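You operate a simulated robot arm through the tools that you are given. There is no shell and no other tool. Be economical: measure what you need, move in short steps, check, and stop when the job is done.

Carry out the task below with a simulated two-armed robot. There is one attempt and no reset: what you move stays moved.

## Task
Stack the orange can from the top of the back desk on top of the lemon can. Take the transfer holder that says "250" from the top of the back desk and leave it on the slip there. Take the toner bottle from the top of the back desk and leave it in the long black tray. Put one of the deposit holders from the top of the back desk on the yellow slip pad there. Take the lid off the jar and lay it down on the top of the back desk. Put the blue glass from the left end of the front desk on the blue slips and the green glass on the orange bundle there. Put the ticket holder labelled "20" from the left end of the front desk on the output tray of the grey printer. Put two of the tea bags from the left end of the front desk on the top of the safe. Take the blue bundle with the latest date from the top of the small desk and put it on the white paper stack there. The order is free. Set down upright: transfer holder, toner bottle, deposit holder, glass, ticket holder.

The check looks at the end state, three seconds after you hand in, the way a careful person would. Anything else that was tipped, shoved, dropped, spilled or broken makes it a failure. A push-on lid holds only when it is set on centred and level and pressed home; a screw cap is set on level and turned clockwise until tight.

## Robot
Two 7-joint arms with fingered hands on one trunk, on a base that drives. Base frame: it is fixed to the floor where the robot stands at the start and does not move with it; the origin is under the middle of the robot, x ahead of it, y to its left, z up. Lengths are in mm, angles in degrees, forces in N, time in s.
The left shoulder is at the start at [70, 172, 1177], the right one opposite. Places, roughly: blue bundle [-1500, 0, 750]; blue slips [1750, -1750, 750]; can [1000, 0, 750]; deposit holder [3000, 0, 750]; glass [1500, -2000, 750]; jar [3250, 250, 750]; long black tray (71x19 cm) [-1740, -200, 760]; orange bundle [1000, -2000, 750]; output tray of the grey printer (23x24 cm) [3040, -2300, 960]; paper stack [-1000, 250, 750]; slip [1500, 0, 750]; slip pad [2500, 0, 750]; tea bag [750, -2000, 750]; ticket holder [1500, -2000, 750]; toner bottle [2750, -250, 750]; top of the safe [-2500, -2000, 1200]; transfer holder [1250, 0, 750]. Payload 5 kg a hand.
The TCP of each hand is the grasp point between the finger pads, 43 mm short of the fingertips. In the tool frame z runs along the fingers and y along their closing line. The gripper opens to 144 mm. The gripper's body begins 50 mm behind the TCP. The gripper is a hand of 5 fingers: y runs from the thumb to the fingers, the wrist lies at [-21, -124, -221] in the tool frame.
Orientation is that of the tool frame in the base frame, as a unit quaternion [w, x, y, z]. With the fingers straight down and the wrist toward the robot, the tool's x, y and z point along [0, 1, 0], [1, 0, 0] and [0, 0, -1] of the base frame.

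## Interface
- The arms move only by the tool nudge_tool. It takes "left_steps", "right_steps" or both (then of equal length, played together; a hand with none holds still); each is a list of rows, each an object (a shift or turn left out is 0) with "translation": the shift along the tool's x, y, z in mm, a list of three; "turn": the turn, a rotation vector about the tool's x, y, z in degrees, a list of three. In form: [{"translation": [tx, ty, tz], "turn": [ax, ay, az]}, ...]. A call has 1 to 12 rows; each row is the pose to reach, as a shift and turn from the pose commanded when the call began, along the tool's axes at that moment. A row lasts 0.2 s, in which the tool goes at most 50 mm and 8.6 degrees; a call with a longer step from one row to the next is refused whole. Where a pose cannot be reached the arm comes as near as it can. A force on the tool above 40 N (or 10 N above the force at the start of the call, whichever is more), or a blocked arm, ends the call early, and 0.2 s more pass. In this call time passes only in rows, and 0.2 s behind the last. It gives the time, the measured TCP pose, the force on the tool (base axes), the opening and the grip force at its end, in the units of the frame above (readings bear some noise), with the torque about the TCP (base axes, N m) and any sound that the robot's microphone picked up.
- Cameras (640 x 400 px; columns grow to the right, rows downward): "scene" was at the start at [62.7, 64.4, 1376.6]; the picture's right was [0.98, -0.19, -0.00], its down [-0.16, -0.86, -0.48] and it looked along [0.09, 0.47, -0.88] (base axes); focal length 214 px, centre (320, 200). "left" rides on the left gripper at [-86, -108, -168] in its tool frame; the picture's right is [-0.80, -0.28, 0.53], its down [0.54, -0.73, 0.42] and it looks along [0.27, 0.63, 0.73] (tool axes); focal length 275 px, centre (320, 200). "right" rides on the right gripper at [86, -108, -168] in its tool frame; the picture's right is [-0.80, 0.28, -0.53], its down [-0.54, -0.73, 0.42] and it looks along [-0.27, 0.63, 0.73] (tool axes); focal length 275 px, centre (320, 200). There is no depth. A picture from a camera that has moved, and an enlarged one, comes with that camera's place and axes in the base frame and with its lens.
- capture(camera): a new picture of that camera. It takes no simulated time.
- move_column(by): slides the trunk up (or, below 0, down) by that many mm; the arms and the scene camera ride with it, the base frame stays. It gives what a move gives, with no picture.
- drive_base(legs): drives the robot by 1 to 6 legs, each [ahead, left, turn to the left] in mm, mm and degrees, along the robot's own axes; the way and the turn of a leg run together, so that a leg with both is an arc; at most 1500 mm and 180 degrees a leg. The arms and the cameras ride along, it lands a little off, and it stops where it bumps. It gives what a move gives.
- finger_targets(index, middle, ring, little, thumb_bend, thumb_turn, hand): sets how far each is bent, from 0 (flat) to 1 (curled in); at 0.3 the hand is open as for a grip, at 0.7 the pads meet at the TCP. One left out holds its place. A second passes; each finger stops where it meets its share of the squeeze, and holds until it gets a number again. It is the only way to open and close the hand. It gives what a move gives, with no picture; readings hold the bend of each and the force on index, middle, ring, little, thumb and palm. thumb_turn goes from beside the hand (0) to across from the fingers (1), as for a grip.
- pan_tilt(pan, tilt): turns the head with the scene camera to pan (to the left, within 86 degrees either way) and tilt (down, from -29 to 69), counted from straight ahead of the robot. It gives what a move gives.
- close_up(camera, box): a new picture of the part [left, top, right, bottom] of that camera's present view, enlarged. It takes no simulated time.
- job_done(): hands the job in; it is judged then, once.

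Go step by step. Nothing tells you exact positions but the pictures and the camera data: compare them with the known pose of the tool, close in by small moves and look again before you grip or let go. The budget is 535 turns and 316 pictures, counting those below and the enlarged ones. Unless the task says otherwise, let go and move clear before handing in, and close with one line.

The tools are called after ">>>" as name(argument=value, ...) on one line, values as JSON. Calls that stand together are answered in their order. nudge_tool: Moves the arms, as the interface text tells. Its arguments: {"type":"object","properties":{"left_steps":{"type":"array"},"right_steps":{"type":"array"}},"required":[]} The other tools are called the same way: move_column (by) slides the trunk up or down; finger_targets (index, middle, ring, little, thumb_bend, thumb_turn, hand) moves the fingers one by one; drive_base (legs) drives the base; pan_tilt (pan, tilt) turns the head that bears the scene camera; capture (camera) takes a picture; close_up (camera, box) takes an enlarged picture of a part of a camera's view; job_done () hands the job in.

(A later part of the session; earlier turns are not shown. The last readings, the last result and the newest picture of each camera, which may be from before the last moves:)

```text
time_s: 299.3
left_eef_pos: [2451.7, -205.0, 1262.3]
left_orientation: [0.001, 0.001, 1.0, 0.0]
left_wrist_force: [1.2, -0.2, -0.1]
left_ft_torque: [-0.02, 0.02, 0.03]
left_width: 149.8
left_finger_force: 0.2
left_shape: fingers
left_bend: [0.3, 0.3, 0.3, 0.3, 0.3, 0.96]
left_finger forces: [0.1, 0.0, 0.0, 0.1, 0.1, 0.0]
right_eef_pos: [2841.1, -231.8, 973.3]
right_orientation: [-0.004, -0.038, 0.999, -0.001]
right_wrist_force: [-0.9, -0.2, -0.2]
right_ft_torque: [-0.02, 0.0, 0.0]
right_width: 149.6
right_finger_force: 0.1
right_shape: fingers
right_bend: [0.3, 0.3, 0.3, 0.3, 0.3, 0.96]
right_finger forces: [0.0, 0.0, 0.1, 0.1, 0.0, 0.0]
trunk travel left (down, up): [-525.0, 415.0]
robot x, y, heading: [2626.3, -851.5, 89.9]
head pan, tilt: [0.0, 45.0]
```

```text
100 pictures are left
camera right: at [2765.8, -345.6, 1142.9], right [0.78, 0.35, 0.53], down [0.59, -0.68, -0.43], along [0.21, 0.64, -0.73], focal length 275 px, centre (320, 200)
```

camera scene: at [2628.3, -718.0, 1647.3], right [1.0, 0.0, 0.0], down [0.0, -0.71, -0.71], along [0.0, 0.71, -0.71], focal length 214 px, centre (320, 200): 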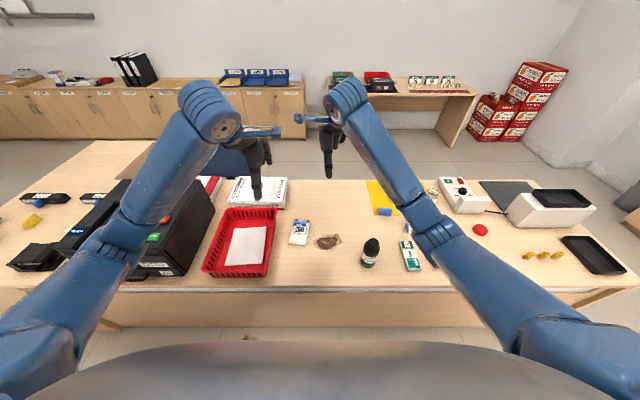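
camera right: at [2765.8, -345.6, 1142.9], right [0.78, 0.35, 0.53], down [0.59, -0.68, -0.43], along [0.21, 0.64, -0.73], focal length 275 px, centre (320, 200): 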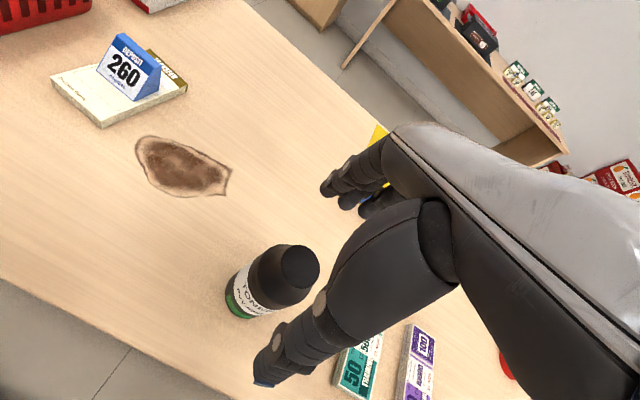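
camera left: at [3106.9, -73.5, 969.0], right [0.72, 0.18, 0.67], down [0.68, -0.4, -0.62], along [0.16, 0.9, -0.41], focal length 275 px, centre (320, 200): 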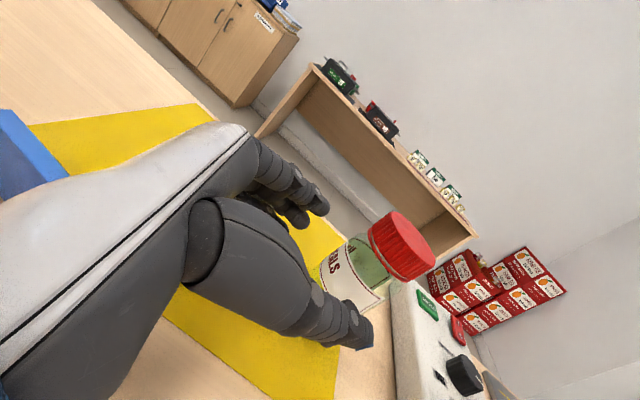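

>>> nudge_tool(right_steps=[{"translation": [-2, 2.3, 35]}, {"translation": [-2, 2.3, 70]}, {"translation": [-2, 2.3, 100]}])

>>> finger_targets(hand="right", index=0.7, middle=0.7, ring=0.6, thumb_bend=0.7)

>>> nudge_tool(right_steps=[{"translation": [0, 0, -10]}, {"translation": [0, 0, -40]}, {"translation": [0, 0, -80]}, {"translation": [0, 0, -125]}])

>>> capture(camera="right")

```text
time_s: 300.1
left_eef_pos: [2453.3, -207.4, 1262.1]
left_orientation: [0.0, 0.0, 1.0, 0.001]
left_wrist_force: [0.4, -0.7, 0.4]
left_ft_torque: [0.0, -0.03, 0.0]
left_width: 149.9
left_finger_force: 0.0
left_shape: fingers
left_bend: [0.3, 0.3, 0.3, 0.3, 0.3, 0.96]
left_finger forces: [0.0, 0.1, 0.2, 0.0, 0.0, 0.0]
right_eef_pos: [2843.0, -228.5, 875.8]
right_orientation: [-0.004, -0.039, 0.999, 0.0]
right_wrist_force: [0.3, -0.2, 0.1]
right_ft_torque: [-0.02, -0.01, -0.01]
right_width: 149.7
right_finger_force: 0.1
right_shape: fingers
right_bend: [0.3, 0.3, 0.3, 0.3, 0.3, 0.96]
right_finger forces: [0.1, 0.0, 0.1, 0.1, 0.0, 0.0]
trunk travel left (down, up): [-525.0, 415.0]
robot x, y, heading: [2628.5, -851.5, 90.0]
head pan, tilt: [0.0, 45.0]
```

```text
time_s: 301.1
left_eef_pos: [2452.0, -206.9, 1263.2]
left_orientation: [-0.001, 0.001, 1.0, 0.001]
left_wrist_force: [-0.4, 0.3, -0.6]
left_ft_torque: [-0.03, 0.0, -0.02]
left_width: 149.6
left_finger_force: 0.0
left_shape: fingers
left_bend: [0.3, 0.3, 0.3, 0.3, 0.3, 0.96]
left_finger forces: [0.1, 0.1, 0.1, 0.0, 0.0, 0.0]
right_eef_pos: [2843.2, -229.4, 875.5]
right_orientation: [-0.003, -0.039, 0.999, -0.001]
right_wrist_force: [-0.4, 0.7, 0.0]
right_ft_torque: [0.13, -0.04, -0.01]
right_width: 62.6
right_finger_force: 18.0
right_shape: fingers
right_bend: [0.55, 0.57, 0.6, 0.3, 0.56, 0.99]
right_finger forces: [8.0, 9.1, 0.1, 0.0, 19.0, 0.1]
trunk travel left (down, up): [-525.0, 415.0]
robot x, y, heading: [2628.9, -848.0, 90.0]
head pan, tilt: [0.0, 45.0]
```

```text
time_s: 302.1
left_eef_pos: [2451.5, -205.7, 1261.5]
left_orientation: [0.001, 0.002, 1.0, 0.0]
left_wrist_force: [-0.5, -0.5, -0.2]
left_ft_torque: [0.02, 0.0, -0.01]
left_width: 149.7
left_finger_force: 0.1
left_shape: fingers
left_bend: [0.3, 0.3, 0.3, 0.3, 0.3, 0.96]
left_finger forces: [0.0, 0.1, 0.0, 0.1, 0.0, 0.0]
right_eef_pos: [2843.0, -227.7, 998.5]
right_orientation: [-0.003, -0.039, 0.999, -0.002]
right_wrist_force: [0.2, 0.2, -3.7]
right_ft_torque: [0.02, 0.02, 0.0]
right_width: 62.3
right_finger_force: 17.5
right_shape: fingers
right_bend: [0.55, 0.57, 0.6, 0.3, 0.56, 0.99]
right_finger forces: [8.2, 8.7, 0.0, 0.0, 18.1, 0.0]
trunk travel left (down, up): [-525.0, 415.0]
robot x, y, heading: [2626.5, -845.6, 90.1]
head pan, tilt: [0.0, 45.0]
```

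```text
99 pictures are left
camera right: at [2766.5, -340.5, 1167.2], right [0.78, 0.35, 0.53], down [0.59, -0.68, -0.42], along [0.21, 0.64, -0.74], focal length 275 px, centre (320, 200)
```

right: 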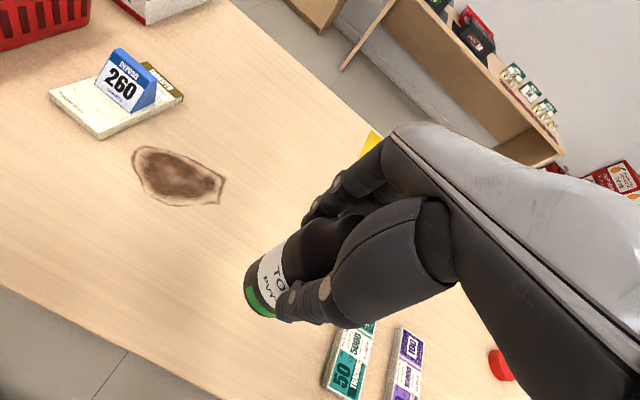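

Bottle held. I raise it well and strafe down the aisle toward the small desk.

>>> nudge_tool(right_steps=[{"translation": [0, 0, -45]}, {"translation": [0, 0, -90]}, {"translation": [0, 0, -135]}, {"translation": [0, 0, -180]}, {"translation": [0, 0, -225]}, {"translation": [0, 0, -255]}])

>>> drive_base(legs=[[-50, 1400, 0], [0, 1400, 0]])

>>> pan_tilt(pan=75, tilt=30)

>>> capture(camera="scene")

```text
time_s: 303.5
left_eef_pos: [2452.8, -206.0, 1262.1]
left_orientation: [-0.001, 0.001, 1.0, 0.0]
left_wrist_force: [-0.3, -0.8, 0.7]
left_ft_torque: [0.02, 0.01, 0.02]
left_width: 149.7
left_finger_force: 0.1
left_shape: fingers
left_bend: [0.3, 0.3, 0.3, 0.3, 0.3, 0.96]
left_finger forces: [0.0, 0.1, 0.1, 0.0, 0.1, 0.0]
right_eef_pos: [2844.7, -232.1, 1253.6]
right_orientation: [-0.004, -0.038, 0.999, -0.002]
right_wrist_force: [-0.9, -0.2, -2.4]
right_ft_torque: [0.02, 0.0, -0.01]
right_width: 62.1
right_finger_force: 16.9
right_shape: fingers
right_bend: [0.55, 0.57, 0.6, 0.3, 0.57, 0.99]
right_finger forces: [8.5, 8.7, 0.0, 0.0, 17.6, 0.0]
trunk travel left (down, up): [-525.0, 415.0]
robot x, y, heading: [2629.7, -847.8, 89.7]
head pan, tilt: [0.0, 45.0]
```

```text
time_s: 317.0
left_eef_pos: [-348.8, -232.8, 1263.5]
left_orientation: [-0.001, -0.001, 1.0, 0.0]
left_wrist_force: [0.3, 0.3, -0.2]
left_ft_torque: [0.0, -0.07, 0.0]
left_width: 149.8
left_finger_force: 0.1
left_shape: fingers
left_bend: [0.3, 0.3, 0.3, 0.3, 0.3, 0.96]
left_finger forces: [0.0, 0.0, 0.0, 0.0, 0.0, 0.0]
right_eef_pos: [44.4, -257.6, 1254.1]
right_orientation: [-0.003, -0.04, 0.999, -0.002]
right_wrist_force: [0.5, 0.5, -2.7]
right_ft_torque: [-0.01, 0.01, 0.0]
right_width: 62.3
right_finger_force: 17.4
right_shape: fingers
right_bend: [0.55, 0.57, 0.6, 0.3, 0.57, 0.99]
right_finger forces: [8.4, 8.9, 0.1, 0.1, 17.5, 0.0]
trunk travel left (down, up): [-525.0, 415.0]
robot x, y, heading: [-169.7, -875.3, 90.3]
head pan, tilt: [0.0, 45.0]
```

```text
time_s: 318.5
left_eef_pos: [-347.9, -233.3, 1262.7]
left_orientation: [-0.001, -0.001, 1.0, 0.0]
left_wrist_force: [-0.9, 0.2, 0.5]
left_ft_torque: [0.01, -0.02, 0.02]
left_width: 149.4
left_finger_force: 0.1
left_shape: fingers
left_bend: [0.3, 0.3, 0.3, 0.3, 0.3, 0.96]
left_finger forces: [0.0, 0.0, 0.1, 0.0, 0.0, 0.0]
right_eef_pos: [42.3, -257.8, 1254.3]
right_orientation: [-0.004, -0.038, 0.999, -0.002]
right_wrist_force: [-0.9, -0.2, -4.2]
right_ft_torque: [0.0, 0.02, 0.0]
right_width: 61.9
right_finger_force: 17.0
right_shape: fingers
right_bend: [0.55, 0.57, 0.6, 0.3, 0.57, 0.99]
right_finger forces: [8.4, 8.9, 0.1, 0.0, 17.6, 0.0]
trunk travel left (down, up): [-525.0, 415.0]
robot x, y, heading: [-174.4, -877.7, 89.9]
head pan, tilt: [75.0, 30.0]
```

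```text
98 pictures are left
camera scene: at [-259.1, -802.0, 1669.9], right [0.26, 0.97, 0.0], down [0.48, -0.13, -0.87], along [-0.84, 0.22, -0.5], focal length 214 px, centre (320, 200)
```

scene: 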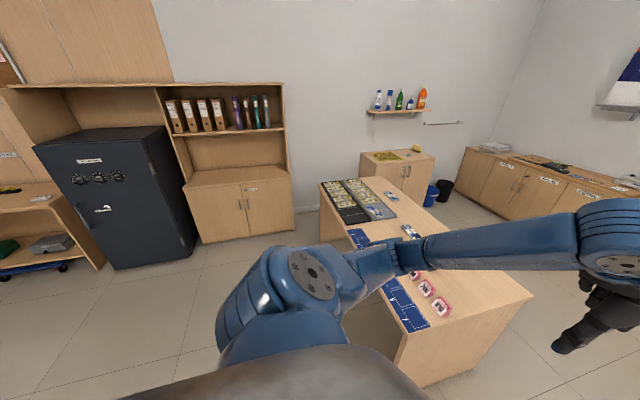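

>>> drive_base(legs=[[0, 1330, 0]])

>>> pan_tilt(pan=0, tilt=45)

>>> capture(camera="scene")

```text
time_s: 325.1
left_eef_pos: [-1667.5, -233.8, 1262.7]
left_orientation: [-0.001, 0.0, 1.0, 0.0]
left_wrist_force: [0.1, 0.1, 0.4]
left_ft_torque: [0.01, -0.02, -0.02]
left_width: 149.9
left_finger_force: 0.1
left_shape: fingers
left_bend: [0.3, 0.3, 0.3, 0.3, 0.3, 0.96]
left_finger forces: [0.0, 0.1, 0.0, 0.0, 0.0, 0.1]
right_eef_pos: [-1273.9, -258.9, 1253.7]
right_orientation: [-0.003, -0.039, 0.999, -0.002]
right_wrist_force: [-0.7, 0.2, -2.3]
right_ft_torque: [0.03, 0.04, 0.0]
right_width: 62.2
right_finger_force: 17.2
right_shape: fingers
right_bend: [0.55, 0.57, 0.6, 0.3, 0.57, 0.99]
right_finger forces: [8.4, 8.9, 0.0, 0.0, 17.4, 0.0]
trunk travel left (down, up): [-525.0, 415.0]
robot x, y, heading: [-1491.3, -875.6, 90.3]
head pan, tilt: [75.0, 30.0]
```

```text
time_s: 326.6
left_eef_pos: [-1667.9, -234.3, 1262.9]
left_orientation: [-0.001, 0.001, 1.0, 0.0]
left_wrist_force: [-0.6, -0.4, -0.2]
left_ft_torque: [0.04, 0.03, 0.0]
left_width: 149.6
left_finger_force: 0.0
left_shape: fingers
left_bend: [0.3, 0.3, 0.3, 0.3, 0.3, 0.96]
left_finger forces: [0.0, 0.0, 0.1, 0.0, 0.0, 0.0]
right_eef_pos: [-1274.8, -258.9, 1254.5]
right_orientation: [-0.004, -0.039, 0.999, -0.002]
right_wrist_force: [-0.8, 0.3, -3.4]
right_ft_torque: [0.0, 0.02, 0.02]
right_width: 62.0
right_finger_force: 16.9
right_shape: fingers
right_bend: [0.55, 0.57, 0.6, 0.3, 0.57, 0.99]
right_finger forces: [8.4, 8.8, 0.0, 0.0, 17.5, 0.1]
trunk travel left (down, up): [-525.0, 415.0]
robot x, y, heading: [-1486.4, -876.7, 90.3]
head pan, tilt: [0.0, 45.0]
```

```text
97 pictures are left
camera scene: at [-1490.4, -745.4, 1647.3], right [1.0, 0.0, 0.0], down [0.0, -0.71, -0.71], along [0.0, 0.71, -0.71], focal length 214 px, centre (320, 200)
```

scene: 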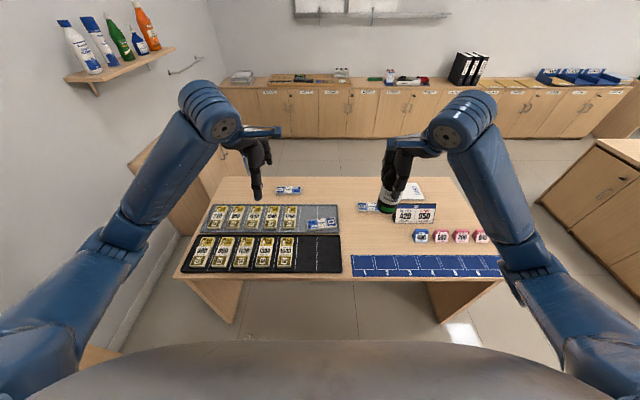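

>>> close_up(camera="scene", box=[170, 175, 362, 295])

>>> close_up(camera="scene", box=[270, 172, 470, 262])

```text
3.33 times, centred on (266, 235) of scene
camera zoom: at [-1490.4, -745.4, 1647.3], right [1.0, 0.0, 0.0], down [0.0, -0.71, -0.71], along [0.0, 0.71, -0.71], focal length 715 px, centre (500, 83)
```

zoom: 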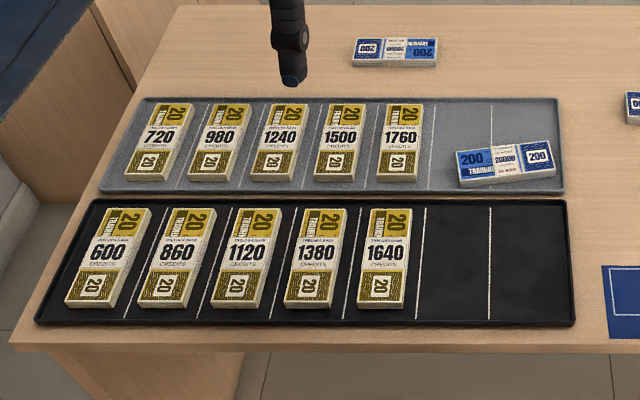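

```text
3.20 times, centred on (370, 217) of scene
camera zoom: at [-1490.4, -745.4, 1647.3], right [1.0, 0.0, 0.0], down [0.0, -0.71, -0.71], along [0.0, 0.71, -0.71], focal length 686 px, centre (160, 146)
```

zoom: 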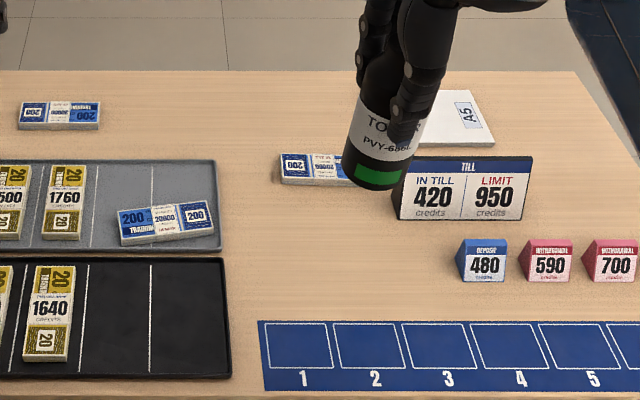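

>>> nudge_tool(right_steps=[{"translation": [42, 16, 0]}, {"translation": [84, 33, 0]}, {"translation": [126, 49, 0]}, {"translation": [167, 65, 10]}, {"translation": [167, 65, 55]}, {"translation": [167, 65, 100]}, {"translation": [167, 65, 145]}, {"translation": [167, 65, 190]}, {"translation": [167, 65, 235]}, {"translation": [167, 65, 280]}, {"translation": [167, 65, 325]}, {"translation": [167, 65, 345]}])

>>> close_up(camera="scene", box=[250, 195, 370, 285])

```text
time_s: 329.2
left_eef_pos: [-1668.1, -233.7, 1263.1]
left_orientation: [-0.001, 0.0, 1.0, 0.0]
left_wrist_force: [-0.7, -0.1, 0.2]
left_ft_torque: [0.02, -0.03, 0.03]
left_width: 149.8
left_finger_force: 0.2
left_shape: fingers
left_bend: [0.3, 0.3, 0.3, 0.3, 0.3, 0.96]
left_finger forces: [0.0, 0.1, 0.0, 0.0, 0.0, 0.1]
right_eef_pos: [-1449.5, -209.7, 909.8]
right_orientation: [-0.003, -0.039, 0.999, -0.002]
right_wrist_force: [0.0, 0.4, -1.7]
right_ft_torque: [0.01, -0.01, 0.0]
right_width: 61.8
right_finger_force: 17.1
right_shape: fingers
right_bend: [0.56, 0.57, 0.6, 0.3, 0.57, 0.99]
right_finger forces: [8.5, 9.0, 0.0, 0.0, 16.9, 0.0]
trunk travel left (down, up): [-525.0, 415.0]
robot x, y, heading: [-1487.2, -879.1, 89.9]
head pan, tilt: [0.0, 45.0]
```

```text
4.44 times, centred on (310, 240) of scene
camera zoom: at [-1490.5, -745.5, 1647.3], right [1.0, 0.0, 0.0], down [0.0, -0.71, -0.71], along [0.0, 0.71, -0.71], focal length 953 px, centre (364, 22)
```

zoom: 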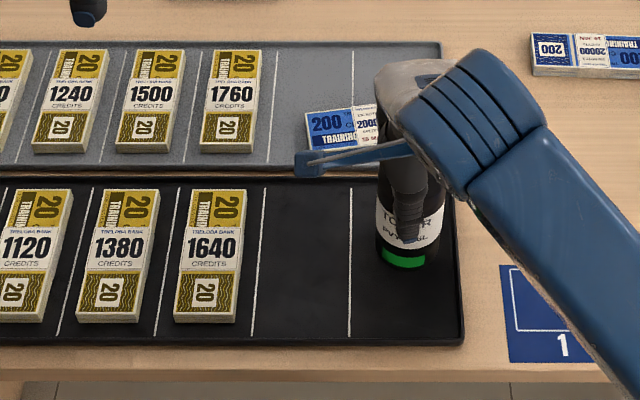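

>>> nudge_tool(right_steps=[{"translation": [0, 0, 10]}, {"translation": [0, 0, 18]}, {"translation": [0, 0, 24]}, {"translation": [0, 0, 28]}, {"translation": [0, 0, 32]}])

>>> finger_targets(hand="right", index=0.5, middle=0.5, ring=0.4, thumb_bend=0.5)

>>> finger_targets(hand="right", index=0.4, middle=0.4, ring=0.4, thumb_bend=0.4)

>>> nudge_tool(right_steps=[{"translation": [0, 0, -40]}, {"translation": [0, 0, -85]}, {"translation": [0, 0, -130]}, {"translation": [0, 0, -175]}, {"translation": [-30, 0, -205]}, {"translation": [-65, 0, -235]}, {"translation": [-100, 0, -265]}, {"translation": [-145, 0, -280]}])

>>> close_up(camera="scene", box=[250, 185, 370, 275])

```text
time_s: 330.4
left_eef_pos: [-1668.7, -235.7, 1262.5]
left_orientation: [-0.001, -0.001, 1.0, 0.001]
left_wrist_force: [-0.5, -0.3, -0.3]
left_ft_torque: [0.02, 0.0, -0.01]
left_width: 149.5
left_finger_force: 0.1
left_shape: fingers
left_bend: [0.3, 0.3, 0.3, 0.3, 0.3, 0.96]
left_finger forces: [0.0, 0.0, 0.0, 0.1, 0.1, 0.1]
right_eef_pos: [-1449.5, -208.5, 879.9]
right_orientation: [-0.003, -0.039, 0.999, 0.0]
right_wrist_force: [-2.7, 0.2, 6.4]
right_ft_torque: [0.18, 0.08, 0.03]
right_width: 61.6
right_finger_force: 17.9
right_shape: fingers
right_bend: [0.56, 0.57, 0.6, 0.3, 0.57, 0.99]
right_finger forces: [9.3, 9.6, 0.0, 0.0, 18.2, 0.1]
trunk travel left (down, up): [-525.0, 415.0]
robot x, y, heading: [-1489.8, -881.6, 90.2]
head pan, tilt: [0.0, 45.0]
```

```text
time_s: 331.4
left_eef_pos: [-1668.0, -234.6, 1263.2]
left_orientation: [-0.001, 0.0, 1.0, 0.001]
left_wrist_force: [-0.3, 0.3, 0.6]
left_ft_torque: [0.01, 0.0, -0.01]
left_width: 149.6
left_finger_force: 0.0
left_shape: fingers
left_bend: [0.3, 0.3, 0.3, 0.3, 0.3, 0.96]
left_finger forces: [0.0, 0.0, 0.1, 0.0, 0.0, 0.0]
right_eef_pos: [-1447.7, -209.0, 877.0]
right_orientation: [-0.003, -0.039, 0.999, -0.002]
right_wrist_force: [-0.6, -0.1, 0.2]
right_ft_torque: [0.02, -0.01, 0.01]
right_width: 77.9
right_finger_force: 0.0
right_shape: fingers
right_bend: [0.5, 0.5, 0.4, 0.3, 0.5, 0.98]
right_finger forces: [0.0, 0.0, 0.0, 0.0, 0.0, 0.0]
trunk travel left (down, up): [-525.0, 415.0]
robot x, y, heading: [-1491.1, -881.1, 89.8]
head pan, tilt: [0.0, 45.0]
```

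```text
time_s: 332.4
left_eef_pos: [-1667.2, -234.2, 1262.2]
left_orientation: [-0.001, 0.0, 1.0, 0.0]
left_wrist_force: [-0.1, 0.4, 0.7]
left_ft_torque: [0.02, -0.02, 0.0]
left_width: 149.6
left_finger_force: 0.0
left_shape: fingers
left_bend: [0.3, 0.3, 0.3, 0.3, 0.3, 0.96]
left_finger forces: [0.1, 0.1, 0.0, 0.0, 0.0, 0.0]
right_eef_pos: [-1449.6, -208.2, 877.9]
right_orientation: [-0.003, -0.039, 0.999, -0.002]
right_wrist_force: [-0.7, -0.2, -0.2]
right_ft_torque: [-0.03, -0.01, -0.01]
right_width: 114.0
right_finger_force: 0.0
right_shape: fingers
right_bend: [0.4, 0.4, 0.4, 0.3, 0.4, 0.97]
right_finger forces: [0.1, 0.1, 0.0, 0.0, 0.0, 0.0]
trunk travel left (down, up): [-525.0, 415.0]
robot x, y, heading: [-1492.3, -877.1, 89.8]
head pan, tilt: [0.0, 45.0]
```

```text
time_s: 334.2
left_eef_pos: [-1665.5, -234.6, 1262.5]
left_orientation: [-0.001, 0.0, 1.0, 0.0]
left_wrist_force: [0.2, 0.5, -0.5]
left_ft_torque: [0.01, 0.04, 0.01]
left_width: 149.6
left_finger_force: 0.0
left_shape: fingers
left_bend: [0.3, 0.3, 0.3, 0.3, 0.3, 0.96]
left_finger forces: [0.0, 0.1, 0.0, 0.0, 0.1, 0.0]
right_eef_pos: [-1304.3, -194.2, 1155.5]
right_orientation: [-0.004, -0.039, 0.999, -0.002]
right_wrist_force: [0.8, -0.7, 0.6]
right_ft_torque: [-0.03, 0.05, -0.01]
right_width: 114.3
right_finger_force: 0.1
right_shape: fingers
right_bend: [0.4, 0.4, 0.4, 0.3, 0.4, 0.97]
right_finger forces: [0.1, 0.0, 0.1, 0.0, 0.0, 0.0]
trunk travel left (down, up): [-525.0, 415.0]
robot x, y, heading: [-1489.6, -872.6, 89.9]
head pan, tilt: [0.0, 45.0]
```

```text
4.44 times, centred on (310, 230) of scene
camera zoom: at [-1487.4, -745.6, 1647.3], right [1.0, 0.0, 0.0], down [0.0, -0.71, -0.71], along [0.0, 0.71, -0.71], focal length 953 px, centre (364, 67)
```

zoom: 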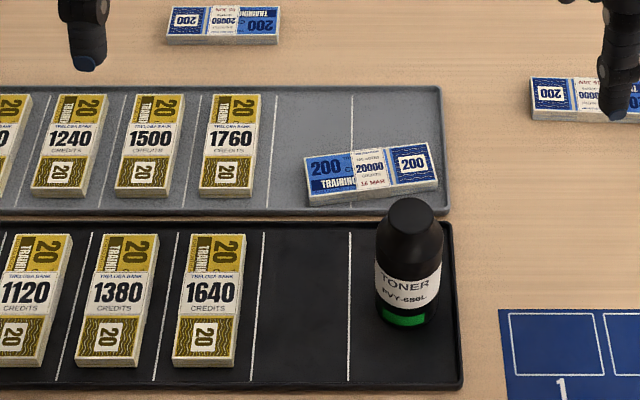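

Bottle is in the tray. Now the dates of the three blue bundles.

>>> close_up(camera="scene", box=[304, 208, 336, 228])

>>> close_up(camera="scene", box=[276, 184, 308, 198])

>>> close_up(camera="scene", box=[346, 196, 378, 216])

```text
16.00 times, centred on (320, 218) of scene
camera zoom: at [-1487.4, -745.6, 1647.3], right [1.0, 0.0, 0.0], down [0.0, -0.71, -0.71], along [0.0, 0.71, -0.71], focal length 3432 px, centre (320, -88)
```

zoom: 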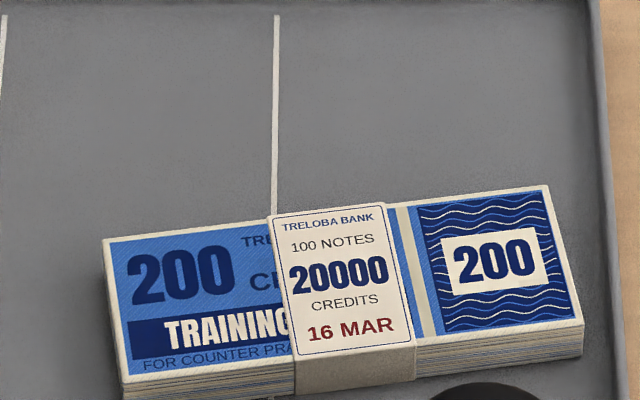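

```text
16.00 times, centred on (292, 191) of scene
camera zoom: at [-1487.4, -745.6, 1647.3], right [1.0, 0.0, 0.0], down [0.0, -0.71, -0.71], along [0.0, 0.71, -0.71], focal length 3432 px, centre (768, 344)
```

zoom: 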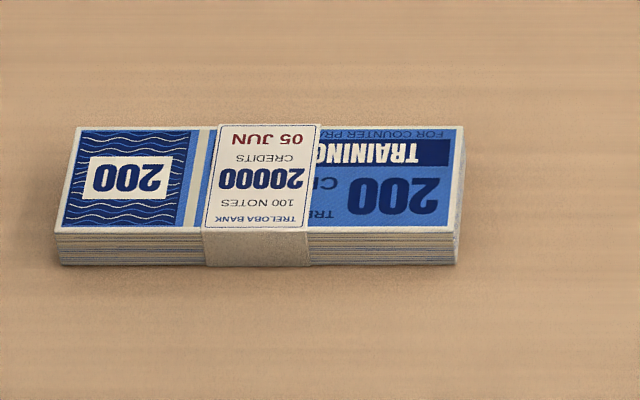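

```text
16.00 times, centred on (362, 206) of scene
camera zoom: at [-1487.4, -745.6, 1647.3], right [1.0, 0.0, 0.0], down [0.0, -0.71, -0.71], along [0.0, 0.71, -0.71], focal length 3432 px, centre (-352, 104)
```

zoom: 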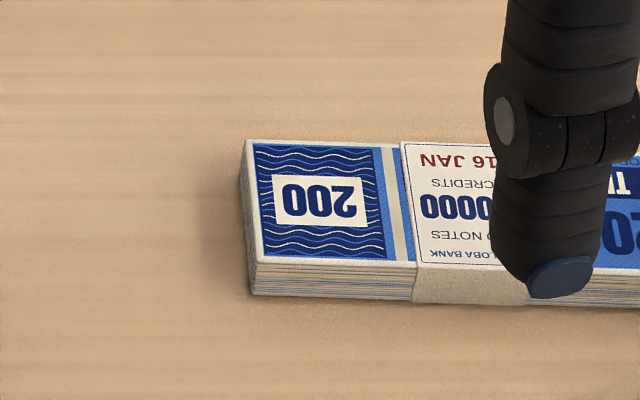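

The latest is "05 JUN" (the rear bundle at ≈(-1680,221)). I drive closer and use the left hand.

>>> drive_base(legs=[[215, 0, 0]])

>>> nudge_tool(left_steps=[{"translation": [3, 35, 35]}, {"translation": [6, 70, 70]}, {"translation": [8, 105, 105]}, {"translation": [10, 140, 140]}, {"translation": [12, 175, 175]}, {"translation": [12, 205, 210]}, {"translation": [12, 230, 245]}, {"translation": [12, 240, 290]}, {"translation": [12, 240, 335]}, {"translation": [12, 240, 360]}])

>>> capture(camera="left")

>>> capture(camera="scene")

```text
time_s: 335.9
left_eef_pos: [-1666.9, -16.7, 1263.4]
left_orientation: [-0.001, 0.001, 1.0, 0.001]
left_wrist_force: [0.1, 0.9, -0.7]
left_ft_torque: [-0.02, -0.01, 0.0]
left_width: 149.7
left_finger_force: 0.1
left_shape: fingers
left_bend: [0.3, 0.3, 0.3, 0.3, 0.3, 0.96]
left_finger forces: [0.2, 0.0, 0.0, 0.0, 0.0, 0.0]
right_eef_pos: [-1304.7, 23.1, 1157.7]
right_orientation: [-0.004, -0.039, 0.999, -0.002]
right_wrist_force: [-0.5, -0.4, 1.0]
right_ft_torque: [0.0, 0.0, -0.03]
right_width: 114.3
right_finger_force: 0.2
right_shape: fingers
right_bend: [0.4, 0.4, 0.4, 0.3, 0.4, 0.97]
right_finger forces: [0.0, 0.0, 0.0, 0.1, 0.0, 0.1]
trunk travel left (down, up): [-525.0, 415.0]
robot x, y, heading: [-1490.4, -656.8, 90.2]
head pan, tilt: [0.0, 45.0]
```

```text
time_s: 338.1
left_eef_pos: [-1680.5, 225.8, 900.8]
left_orientation: [-0.001, 0.001, 1.0, 0.001]
left_wrist_force: [-0.2, 1.3, 0.2]
left_ft_torque: [0.0, 0.0, 0.0]
left_width: 150.0
left_finger_force: 0.1
left_shape: fingers
left_bend: [0.3, 0.3, 0.3, 0.3, 0.3, 0.96]
left_finger forces: [0.0, 0.0, 0.0, 0.0, 0.0, 0.0]
right_eef_pos: [-1304.9, 26.1, 1156.4]
right_orientation: [-0.003, -0.039, 0.999, -0.002]
right_wrist_force: [-0.5, -0.3, 1.2]
right_ft_torque: [-0.01, 0.0, 0.03]
right_width: 114.2
right_finger_force: 0.1
right_shape: fingers
right_bend: [0.4, 0.4, 0.4, 0.3, 0.4, 0.97]
right_finger forces: [0.0, 0.0, 0.0, 0.1, 0.0, 0.0]
trunk travel left (down, up): [-525.0, 415.0]
robot x, y, heading: [-1490.6, -656.4, 90.0]
head pan, tilt: [0.0, 45.0]
```

```text
89 pictures are left
camera left: at [-1594.7, 116.8, 1069.8], right [0.8, -0.28, -0.54], down [-0.54, -0.72, -0.42], along [-0.27, 0.63, -0.73], focal length 275 px, centre (320, 200)
```

left: 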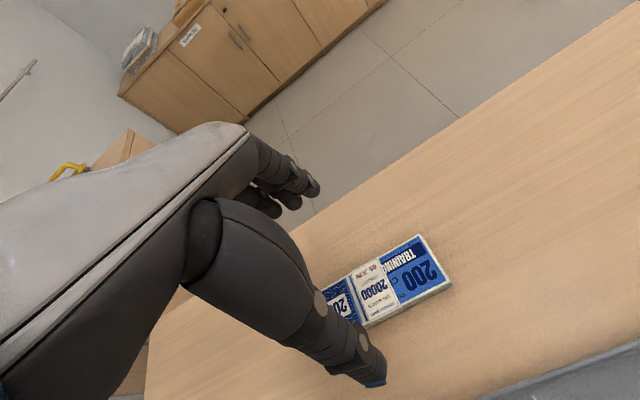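

```text
88 pictures are left
camera scene: at [-1490.2, -526.3, 1647.3], right [1.0, 0.0, 0.0], down [0.0, -0.71, -0.71], along [0.0, 0.71, -0.71], focal length 214 px, centre (320, 200)
```

scene: 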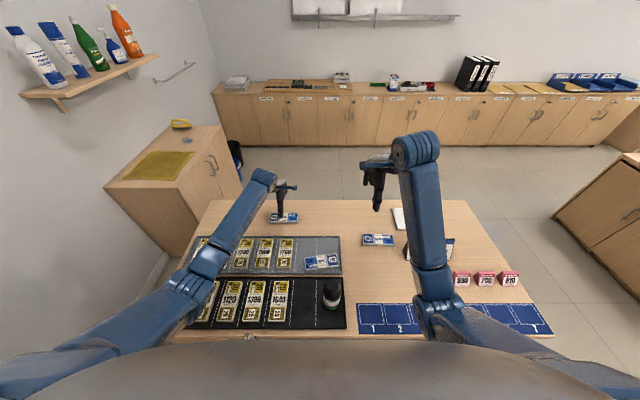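

>>> nudge_tool(left_steps=[{"translation": [2, -4, 40]}, {"translation": [2, -4, 75]}, {"translation": [2, -4, 95]}, {"translation": [2, -4, 102]}])

>>> finger_targets(hand="left", index=0.62, middle=0.62, thumb_bend=0.62)

>>> capture(camera="left")

```text
time_s: 339.1
left_eef_pos: [-1680.5, 221.5, 799.5]
left_orientation: [0.0, 0.001, 1.0, 0.0]
left_wrist_force: [0.1, 0.1, -0.1]
left_ft_torque: [0.0, -0.01, 0.01]
left_width: 149.8
left_finger_force: 0.0
left_shape: fingers
left_bend: [0.3, 0.3, 0.3, 0.3, 0.3, 0.96]
left_finger forces: [0.1, 0.0, 0.0, 0.0, 0.0, 0.1]
right_eef_pos: [-1304.5, 25.1, 1156.2]
right_orientation: [-0.004, -0.038, 0.999, -0.002]
right_wrist_force: [1.4, -0.7, -0.5]
right_ft_torque: [0.0, -0.01, -0.04]
right_width: 114.5
right_finger_force: 0.0
right_shape: fingers
right_bend: [0.4, 0.4, 0.4, 0.3, 0.4, 0.97]
right_finger forces: [0.0, 0.0, 0.0, 0.0, 0.1, 0.0]
trunk travel left (down, up): [-525.0, 415.0]
robot x, y, heading: [-1491.5, -662.3, 89.9]
head pan, tilt: [0.0, 45.0]
```

```text
time_s: 340.1
left_eef_pos: [-1680.6, 221.1, 799.1]
left_orientation: [-0.001, 0.001, 1.0, 0.001]
left_wrist_force: [0.9, -0.1, -0.4]
left_ft_torque: [-0.01, 0.03, 0.01]
left_width: 61.2
left_finger_force: 11.9
left_shape: fingers
left_bend: [0.56, 0.58, 0.3, 0.3, 0.54, 0.98]
left_finger forces: [5.9, 6.4, 0.0, 0.0, 12.1, 0.0]
right_eef_pos: [-1305.3, 25.5, 1156.8]
right_orientation: [-0.003, -0.039, 0.999, -0.002]
right_wrist_force: [-0.8, -0.5, -0.4]
right_ft_torque: [0.01, 0.02, 0.02]
right_width: 114.5
right_finger_force: 0.0
right_shape: fingers
right_bend: [0.4, 0.4, 0.4, 0.3, 0.4, 0.97]
right_finger forces: [0.1, 0.1, 0.1, 0.1, 0.0, 0.0]
trunk travel left (down, up): [-525.0, 415.0]
robot x, y, heading: [-1489.0, -658.6, 89.9]
head pan, tilt: [0.0, 45.0]
```

```text
87 pictures are left
camera left: at [-1594.1, 112.7, 968.5], right [0.8, -0.28, -0.54], down [-0.54, -0.72, -0.42], along [-0.27, 0.63, -0.73], focal length 275 px, centre (320, 200)
```

left: 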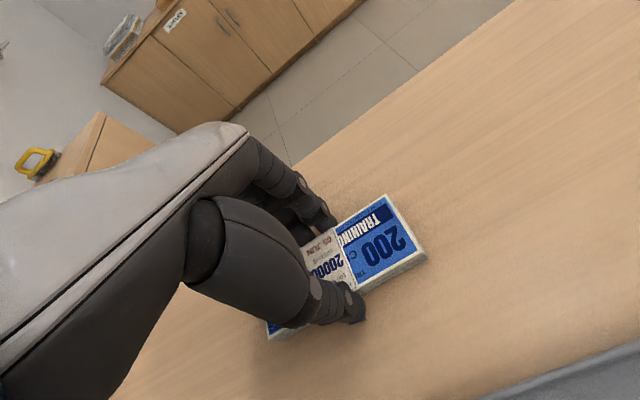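

>>> nudge_tool(left_steps=[{"translation": [0, 0, -10]}, {"translation": [0, 0, -40]}, {"translation": [0, 0, -85]}, {"translation": [0, -10, -130]}, {"translation": [0, -20, -175]}, {"translation": [0, -25, -220]}])

>>> drive_base(legs=[[0, -720, 0]])

>>> capture(camera="scene")

>>> capture(camera="left")

```text
time_s: 341.5
left_eef_pos: [-1677.5, 196.7, 1020.9]
left_orientation: [-0.001, 0.0, 1.0, -0.001]
left_wrist_force: [0.5, -1.3, -1.4]
left_ft_torque: [0.02, -0.01, 0.02]
left_width: 61.2
left_finger_force: 12.2
left_shape: fingers
left_bend: [0.57, 0.58, 0.3, 0.3, 0.54, 0.98]
left_finger forces: [6.2, 6.0, 0.0, 0.0, 12.1, 0.0]
right_eef_pos: [-1304.0, 24.7, 1155.6]
right_orientation: [-0.003, -0.038, 0.999, -0.001]
right_wrist_force: [-0.6, 0.6, -0.2]
right_ft_torque: [-0.02, 0.01, -0.04]
right_width: 114.2
right_finger_force: 0.1
right_shape: fingers
right_bend: [0.4, 0.4, 0.4, 0.3, 0.4, 0.97]
right_finger forces: [0.1, 0.0, 0.0, 0.0, 0.0, 0.0]
trunk travel left (down, up): [-525.0, 415.0]
robot x, y, heading: [-1494.4, -658.4, 89.8]
head pan, tilt: [0.0, 45.0]
```

```text
time_s: 345.3
left_eef_pos: [-987.0, 197.7, 1021.1]
left_orientation: [-0.001, -0.001, 1.0, 0.0]
left_wrist_force: [-0.5, -0.1, -1.3]
left_ft_torque: [0.02, 0.01, -0.02]
left_width: 60.9
left_finger_force: 12.2
left_shape: fingers
left_bend: [0.57, 0.58, 0.3, 0.3, 0.54, 0.98]
left_finger forces: [6.1, 6.1, 0.0, 0.1, 12.0, 0.0]
right_eef_pos: [-611.9, 26.0, 1155.4]
right_orientation: [-0.003, -0.04, 0.999, -0.002]
right_wrist_force: [0.0, 0.2, -0.5]
right_ft_torque: [-0.03, -0.03, 0.04]
right_width: 114.3
right_finger_force: 0.0
right_shape: fingers
right_bend: [0.4, 0.4, 0.4, 0.3, 0.4, 0.97]
right_finger forces: [0.0, 0.0, 0.0, 0.1, 0.0, 0.0]
trunk travel left (down, up): [-525.0, 415.0]
robot x, y, heading: [-796.9, -660.7, 89.8]
head pan, tilt: [0.0, 45.0]
```

```text
86 pictures are left
camera scene: at [-795.9, -525.9, 1647.3], right [1.0, 0.0, 0.0], down [0.0, -0.71, -0.71], along [0.0, 0.71, -0.71], focal length 214 px, centre (320, 200)
```

scene: 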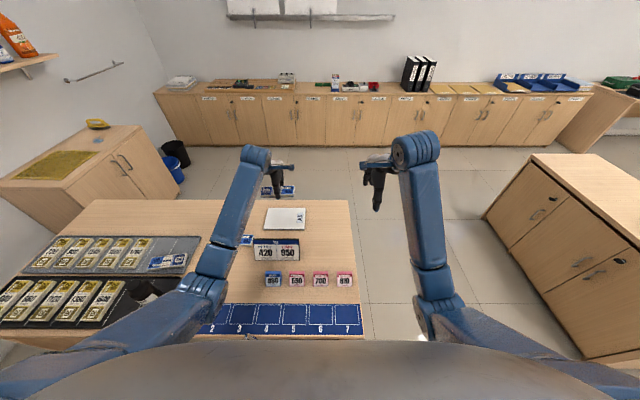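

```text
85 pictures are left
camera left: at [-900.9, 88.3, 1190.0], right [0.8, -0.28, -0.54], down [-0.54, -0.73, -0.42], along [-0.27, 0.63, -0.73], focal length 275 px, centre (320, 200)
```

left: 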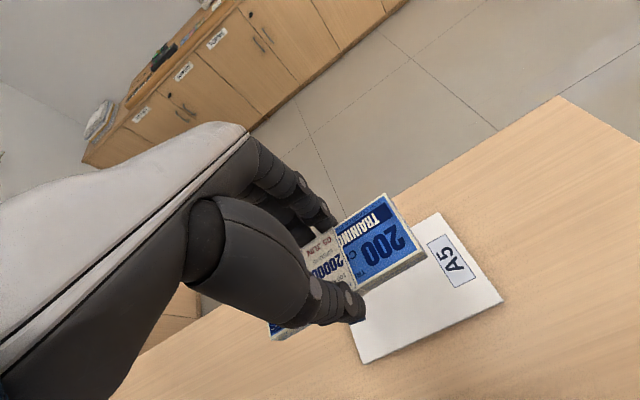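

>>> nudge_tool(left_steps=[{"translation": [-4, 12, 30]}, {"translation": [-8, 25, 70]}, {"translation": [-8, 25, 115]}, {"translation": [-8, 25, 160]}, {"translation": [-8, 25, 190]}])

>>> nudge_tool(left_steps=[{"translation": [0, 0, 4]}, {"translation": [0, 0, 8]}, {"translation": [0, 0, 12]}, {"translation": [0, 0, 16]}, {"translation": [0, 0, 20]}, {"translation": [0, 0, 24]}])

>>> capture(camera="left")

```text
time_s: 346.5
left_eef_pos: [-978.5, 221.1, 829.2]
left_orientation: [0.0, -0.001, 1.0, 0.001]
left_wrist_force: [-0.1, 0.2, -0.6]
left_ft_torque: [-0.09, 0.04, -0.02]
left_width: 61.2
left_finger_force: 11.9
left_shape: fingers
left_bend: [0.57, 0.58, 0.3, 0.3, 0.54, 0.98]
left_finger forces: [6.0, 5.9, 0.0, 0.0, 11.8, 0.0]
right_eef_pos: [-611.1, 26.0, 1155.4]
right_orientation: [-0.003, -0.041, 0.999, -0.001]
right_wrist_force: [0.3, -0.6, -0.7]
right_ft_torque: [0.0, 0.0, 0.02]
right_width: 114.5
right_finger_force: 0.1
right_shape: fingers
right_bend: [0.4, 0.4, 0.4, 0.3, 0.4, 0.97]
right_finger forces: [0.0, 0.0, 0.0, 0.2, 0.1, 0.0]
trunk travel left (down, up): [-525.0, 415.0]
robot x, y, heading: [-795.9, -656.9, 89.9]
head pan, tilt: [0.0, 45.0]
```

```text
time_s: 347.9
left_eef_pos: [-979.3, 222.5, 811.2]
left_orientation: [-0.001, -0.001, 1.0, 0.003]
left_wrist_force: [0.1, 0.4, 11.1]
left_ft_torque: [0.01, 0.04, -0.04]
left_width: 61.2
left_finger_force: 16.0
left_shape: fingers
left_bend: [0.57, 0.58, 0.3, 0.3, 0.55, 0.98]
left_finger forces: [5.8, 12.6, 0.0, 0.0, 12.9, 0.0]
right_eef_pos: [-610.9, 24.6, 1157.1]
right_orientation: [-0.003, -0.04, 0.999, -0.001]
right_wrist_force: [-0.2, 0.1, -0.7]
right_ft_torque: [-0.02, 0.0, -0.01]
right_width: 114.4
right_finger_force: 0.1
right_shape: fingers
right_bend: [0.4, 0.4, 0.4, 0.3, 0.4, 0.97]
right_finger forces: [0.0, 0.0, 0.1, 0.0, 0.0, 0.1]
trunk travel left (down, up): [-525.0, 415.0]
robot x, y, heading: [-796.1, -657.3, 90.1]
head pan, tilt: [0.0, 45.0]
```

```text
84 pictures are left
camera left: at [-893.4, 113.1, 979.4], right [0.8, -0.28, -0.54], down [-0.54, -0.72, -0.43], along [-0.27, 0.63, -0.73], focal length 275 px, centre (320, 200)
```

left: 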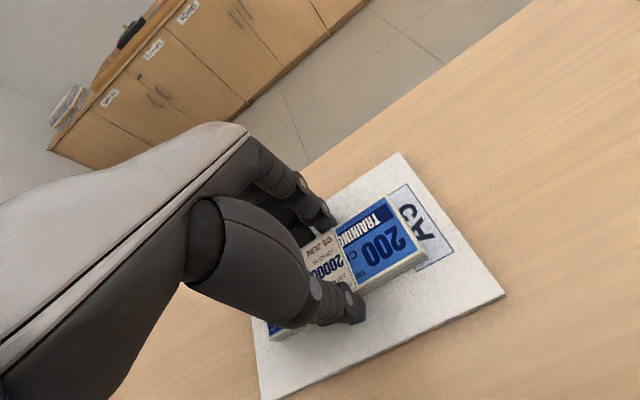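

Bundle rests on the stack. I release and lift.

>>> finger_targets(hand="left", index=0.5, middle=0.5, thumb_bend=0.5)

>>> finger_targets(hand="left", index=0.3, middle=0.3, thumb_bend=0.3)

>>> nudge_tool(left_steps=[{"translation": [0, 0, -40]}, {"translation": [0, 0, -85]}, {"translation": [0, 0, -130]}, {"translation": [0, 0, -175]}, {"translation": [0, -20, -220]}, {"translation": [0, -40, -265]}, {"translation": [0, -60, -310]}, {"translation": [0, -80, -350]}])

>>> close_up(camera="scene", box=[230, 190, 370, 300])

```text
time_s: 348.9
left_eef_pos: [-979.1, 220.2, 810.3]
left_orientation: [-0.001, -0.001, 1.0, 0.002]
left_wrist_force: [-0.6, -2.1, 12.5]
left_ft_torque: [0.4, 0.06, 0.02]
left_width: 77.6
left_finger_force: 6.0
left_shape: fingers
left_bend: [0.5, 0.52, 0.3, 0.3, 0.5, 0.98]
left_finger forces: [2.6, 9.6, 0.0, 0.1, 0.0, 0.1]
right_eef_pos: [-612.2, 25.7, 1157.1]
right_orientation: [-0.004, -0.04, 0.999, -0.002]
right_wrist_force: [0.8, -0.3, -0.6]
right_ft_torque: [-0.01, 0.01, 0.0]
right_width: 114.4
right_finger_force: 0.0
right_shape: fingers
right_bend: [0.4, 0.4, 0.4, 0.3, 0.4, 0.97]
right_finger forces: [0.0, 0.1, 0.0, 0.0, 0.0, 0.1]
trunk travel left (down, up): [-525.0, 415.0]
robot x, y, heading: [-794.0, -661.8, 90.2]
head pan, tilt: [0.0, 45.0]
```

```text
time_s: 349.9
left_eef_pos: [-979.7, 222.3, 807.1]
left_orientation: [-0.001, -0.001, 1.0, 0.0]
left_wrist_force: [-0.5, 0.8, -0.7]
left_ft_torque: [0.01, 0.0, 0.01]
left_width: 149.6
left_finger_force: 0.0
left_shape: fingers
left_bend: [0.3, 0.3, 0.3, 0.3, 0.3, 0.96]
left_finger forces: [0.0, 0.1, 0.1, 0.0, 0.1, 0.0]
right_eef_pos: [-611.9, 27.6, 1155.9]
right_orientation: [-0.003, -0.04, 0.999, -0.002]
right_wrist_force: [0.4, -0.4, -0.4]
right_ft_torque: [-0.02, -0.04, 0.03]
right_width: 114.1
right_finger_force: 0.0
right_shape: fingers
right_bend: [0.4, 0.4, 0.4, 0.3, 0.4, 0.97]
right_finger forces: [0.0, 0.0, 0.1, 0.0, 0.0, 0.1]
trunk travel left (down, up): [-525.0, 415.0]
robot x, y, heading: [-793.1, -660.0, 90.0]
head pan, tilt: [0.0, 45.0]
```

```text
time_s: 351.7
left_eef_pos: [-979.4, 142.0, 1156.8]
left_orientation: [-0.001, 0.0, 1.0, 0.0]
left_wrist_force: [-0.6, 0.2, 0.0]
left_ft_torque: [0.04, 0.02, 0.03]
left_width: 149.8
left_finger_force: 0.1
left_shape: fingers
left_bend: [0.3, 0.3, 0.3, 0.3, 0.3, 0.96]
left_finger forces: [0.1, 0.1, 0.0, 0.0, 0.0, 0.0]
right_eef_pos: [-611.7, 25.3, 1157.0]
right_orientation: [-0.004, -0.039, 0.999, 0.0]
right_wrist_force: [0.4, -0.1, -0.4]
right_ft_torque: [0.05, -0.03, -0.02]
right_width: 114.7
right_finger_force: 0.0
right_shape: fingers
right_bend: [0.4, 0.4, 0.4, 0.3, 0.4, 0.97]
right_finger forces: [0.0, 0.1, 0.0, 0.0, 0.0, 0.0]
trunk travel left (down, up): [-525.0, 415.0]
robot x, y, heading: [-795.1, -655.8, 90.0]
head pan, tilt: [0.0, 45.0]
```

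```text
3.64 times, centred on (300, 245) of scene
camera zoom: at [-795.4, -527.5, 1647.4], right [1.0, 0.0, 0.0], down [0.0, -0.71, -0.71], along [0.0, 0.71, -0.71], focal length 780 px, centre (393, 36)
```

zoom: 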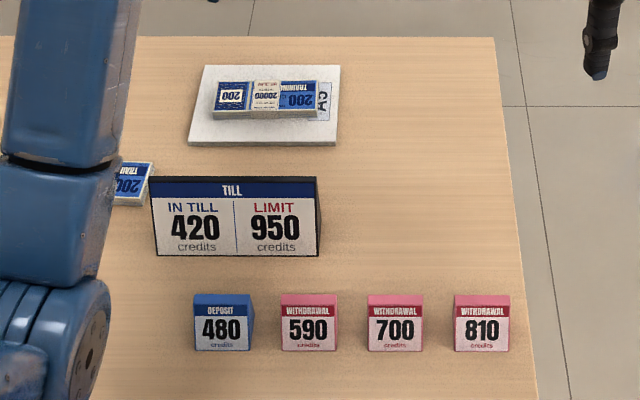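

Done there. Next the front desk: I back off, turn around and strafe over to its left end.

>>> drive_base(legs=[[-400, 0, 0], [0, 0, 180], [0, 1450, 0], [0, 600, 0], [130, 0, 0]])

>>> capture(camera="scene")

```text
time_s: 372.7
left_eef_pos: [1591.3, -1609.0, 1157.7]
left_orientation: [0.001, 0.996, 0.087, 0.001]
left_wrist_force: [0.8, -0.1, 0.6]
left_ft_torque: [-0.03, 0.01, 0.01]
left_width: 149.6
left_finger_force: 0.1
left_shape: fingers
left_bend: [0.3, 0.3, 0.3, 0.3, 0.3, 0.96]
left_finger forces: [0.1, 0.0, 0.0, 0.0, 0.0, 0.0]
right_eef_pos: [1211.1, -1557.5, 1156.7]
right_orientation: [-0.001, 0.992, 0.126, 0.003]
right_wrist_force: [0.6, 0.1, 0.2]
right_ft_torque: [-0.01, 0.0, -0.02]
right_width: 114.3
right_finger_force: 0.1
right_shape: fingers
right_bend: [0.4, 0.4, 0.4, 0.3, 0.4, 0.97]
right_finger forces: [0.0, 0.0, 0.1, 0.1, 0.0, 0.0]
trunk travel left (down, up): [-525.0, 415.0]
robot x, y, heading: [1271.5, -854.1, -80.3]
head pan, tilt: [0.0, 45.0]
```

```text
82 pictures are left
camera scene: at [1296.1, -981.0, 1647.6], right [-0.98, -0.17, 0.0], down [-0.12, 0.7, -0.71], along [0.12, -0.7, -0.71], focal length 214 px, centre (320, 200)
```

scene: 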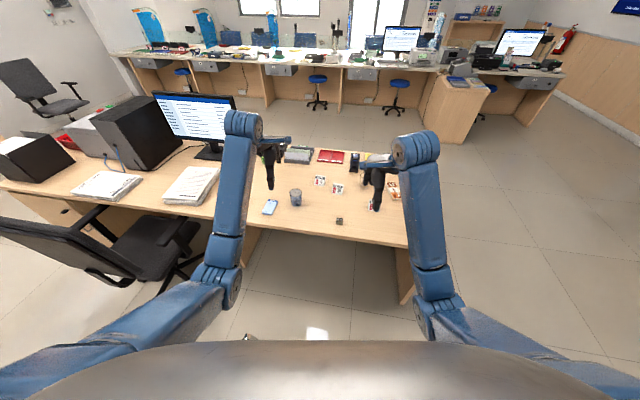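

>>> drive_base(legs=[[0, 0, -9.7], [370, 0, 0]])

>>> capture(camera="scene")

```text
time_s: 375.8
left_eef_pos: [1464.9, -2035.8, 1157.1]
left_orientation: [0.0, 1.0, 0.003, 0.001]
left_wrist_force: [-0.4, 0.7, 0.2]
left_ft_torque: [0.02, -0.01, -0.02]
left_width: 149.9
left_finger_force: 0.0
left_shape: fingers
left_bend: [0.3, 0.3, 0.3, 0.3, 0.3, 0.96]
left_finger forces: [0.0, 0.0, 0.1, 0.0, 0.0, 0.0]
right_eef_pos: [1097.7, -1920.5, 1157.8]
right_orientation: [-0.001, 0.999, 0.042, 0.003]
right_wrist_force: [0.1, 0.1, 0.3]
right_ft_torque: [-0.03, 0.0, -0.01]
right_width: 114.5
right_finger_force: 0.1
right_shape: fingers
right_bend: [0.4, 0.4, 0.4, 0.3, 0.4, 0.97]
right_finger forces: [0.1, 0.0, 0.0, 0.0, 0.1, 0.1]
trunk travel left (down, up): [-525.0, 415.0]
robot x, y, heading: [1276.0, -1237.1, -89.4]
head pan, tilt: [0.0, 45.0]
```

```text
81 pictures are left
camera scene: at [1276.4, -1366.9, 1647.5], right [-1.0, -0.01, 0.0], down [-0.01, 0.71, -0.71], along [0.01, -0.71, -0.71], focal length 214 px, centre (320, 200)
```

scene: 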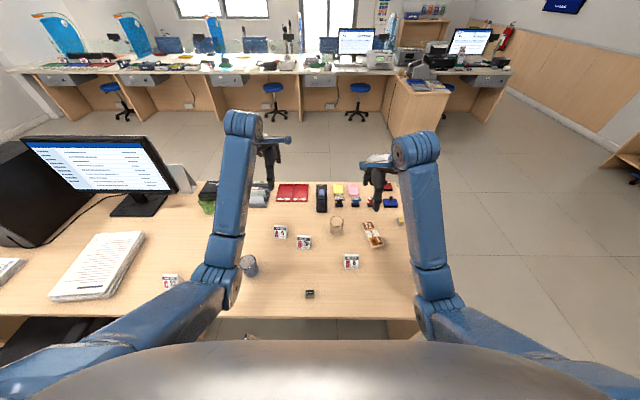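

>>> close_up(camera="scene", box=[255, 170, 415, 310])

>>> close_up(camera="scene", box=[150, 170, 290, 300])

```text
2.86 times, centred on (335, 240) of scene
camera zoom: at [1276.4, -1366.9, 1647.5], right [-1.0, -0.01, 0.0], down [-0.01, 0.71, -0.71], along [0.01, -0.71, -0.71], focal length 613 px, centre (277, 86)
```

zoom: 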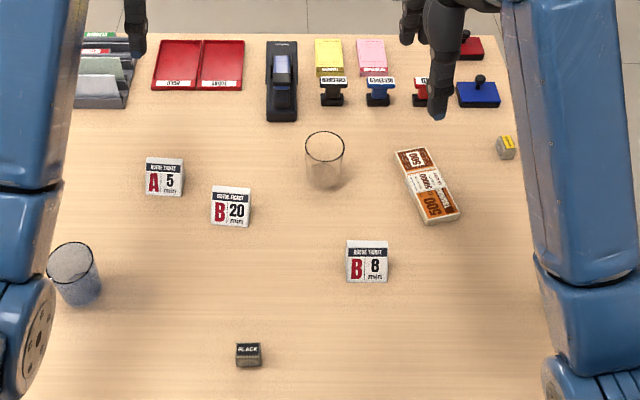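

```text
3.08 times, centred on (220, 235) of scene
camera zoom: at [1276.4, -1366.9, 1647.5], right [-1.0, -0.01, 0.0], down [-0.01, 0.71, -0.71], along [0.01, -0.71, -0.71], focal length 660 px, centre (628, 92)
```

zoom: 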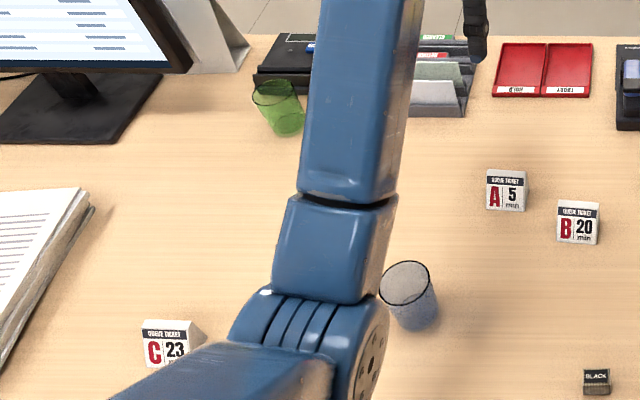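

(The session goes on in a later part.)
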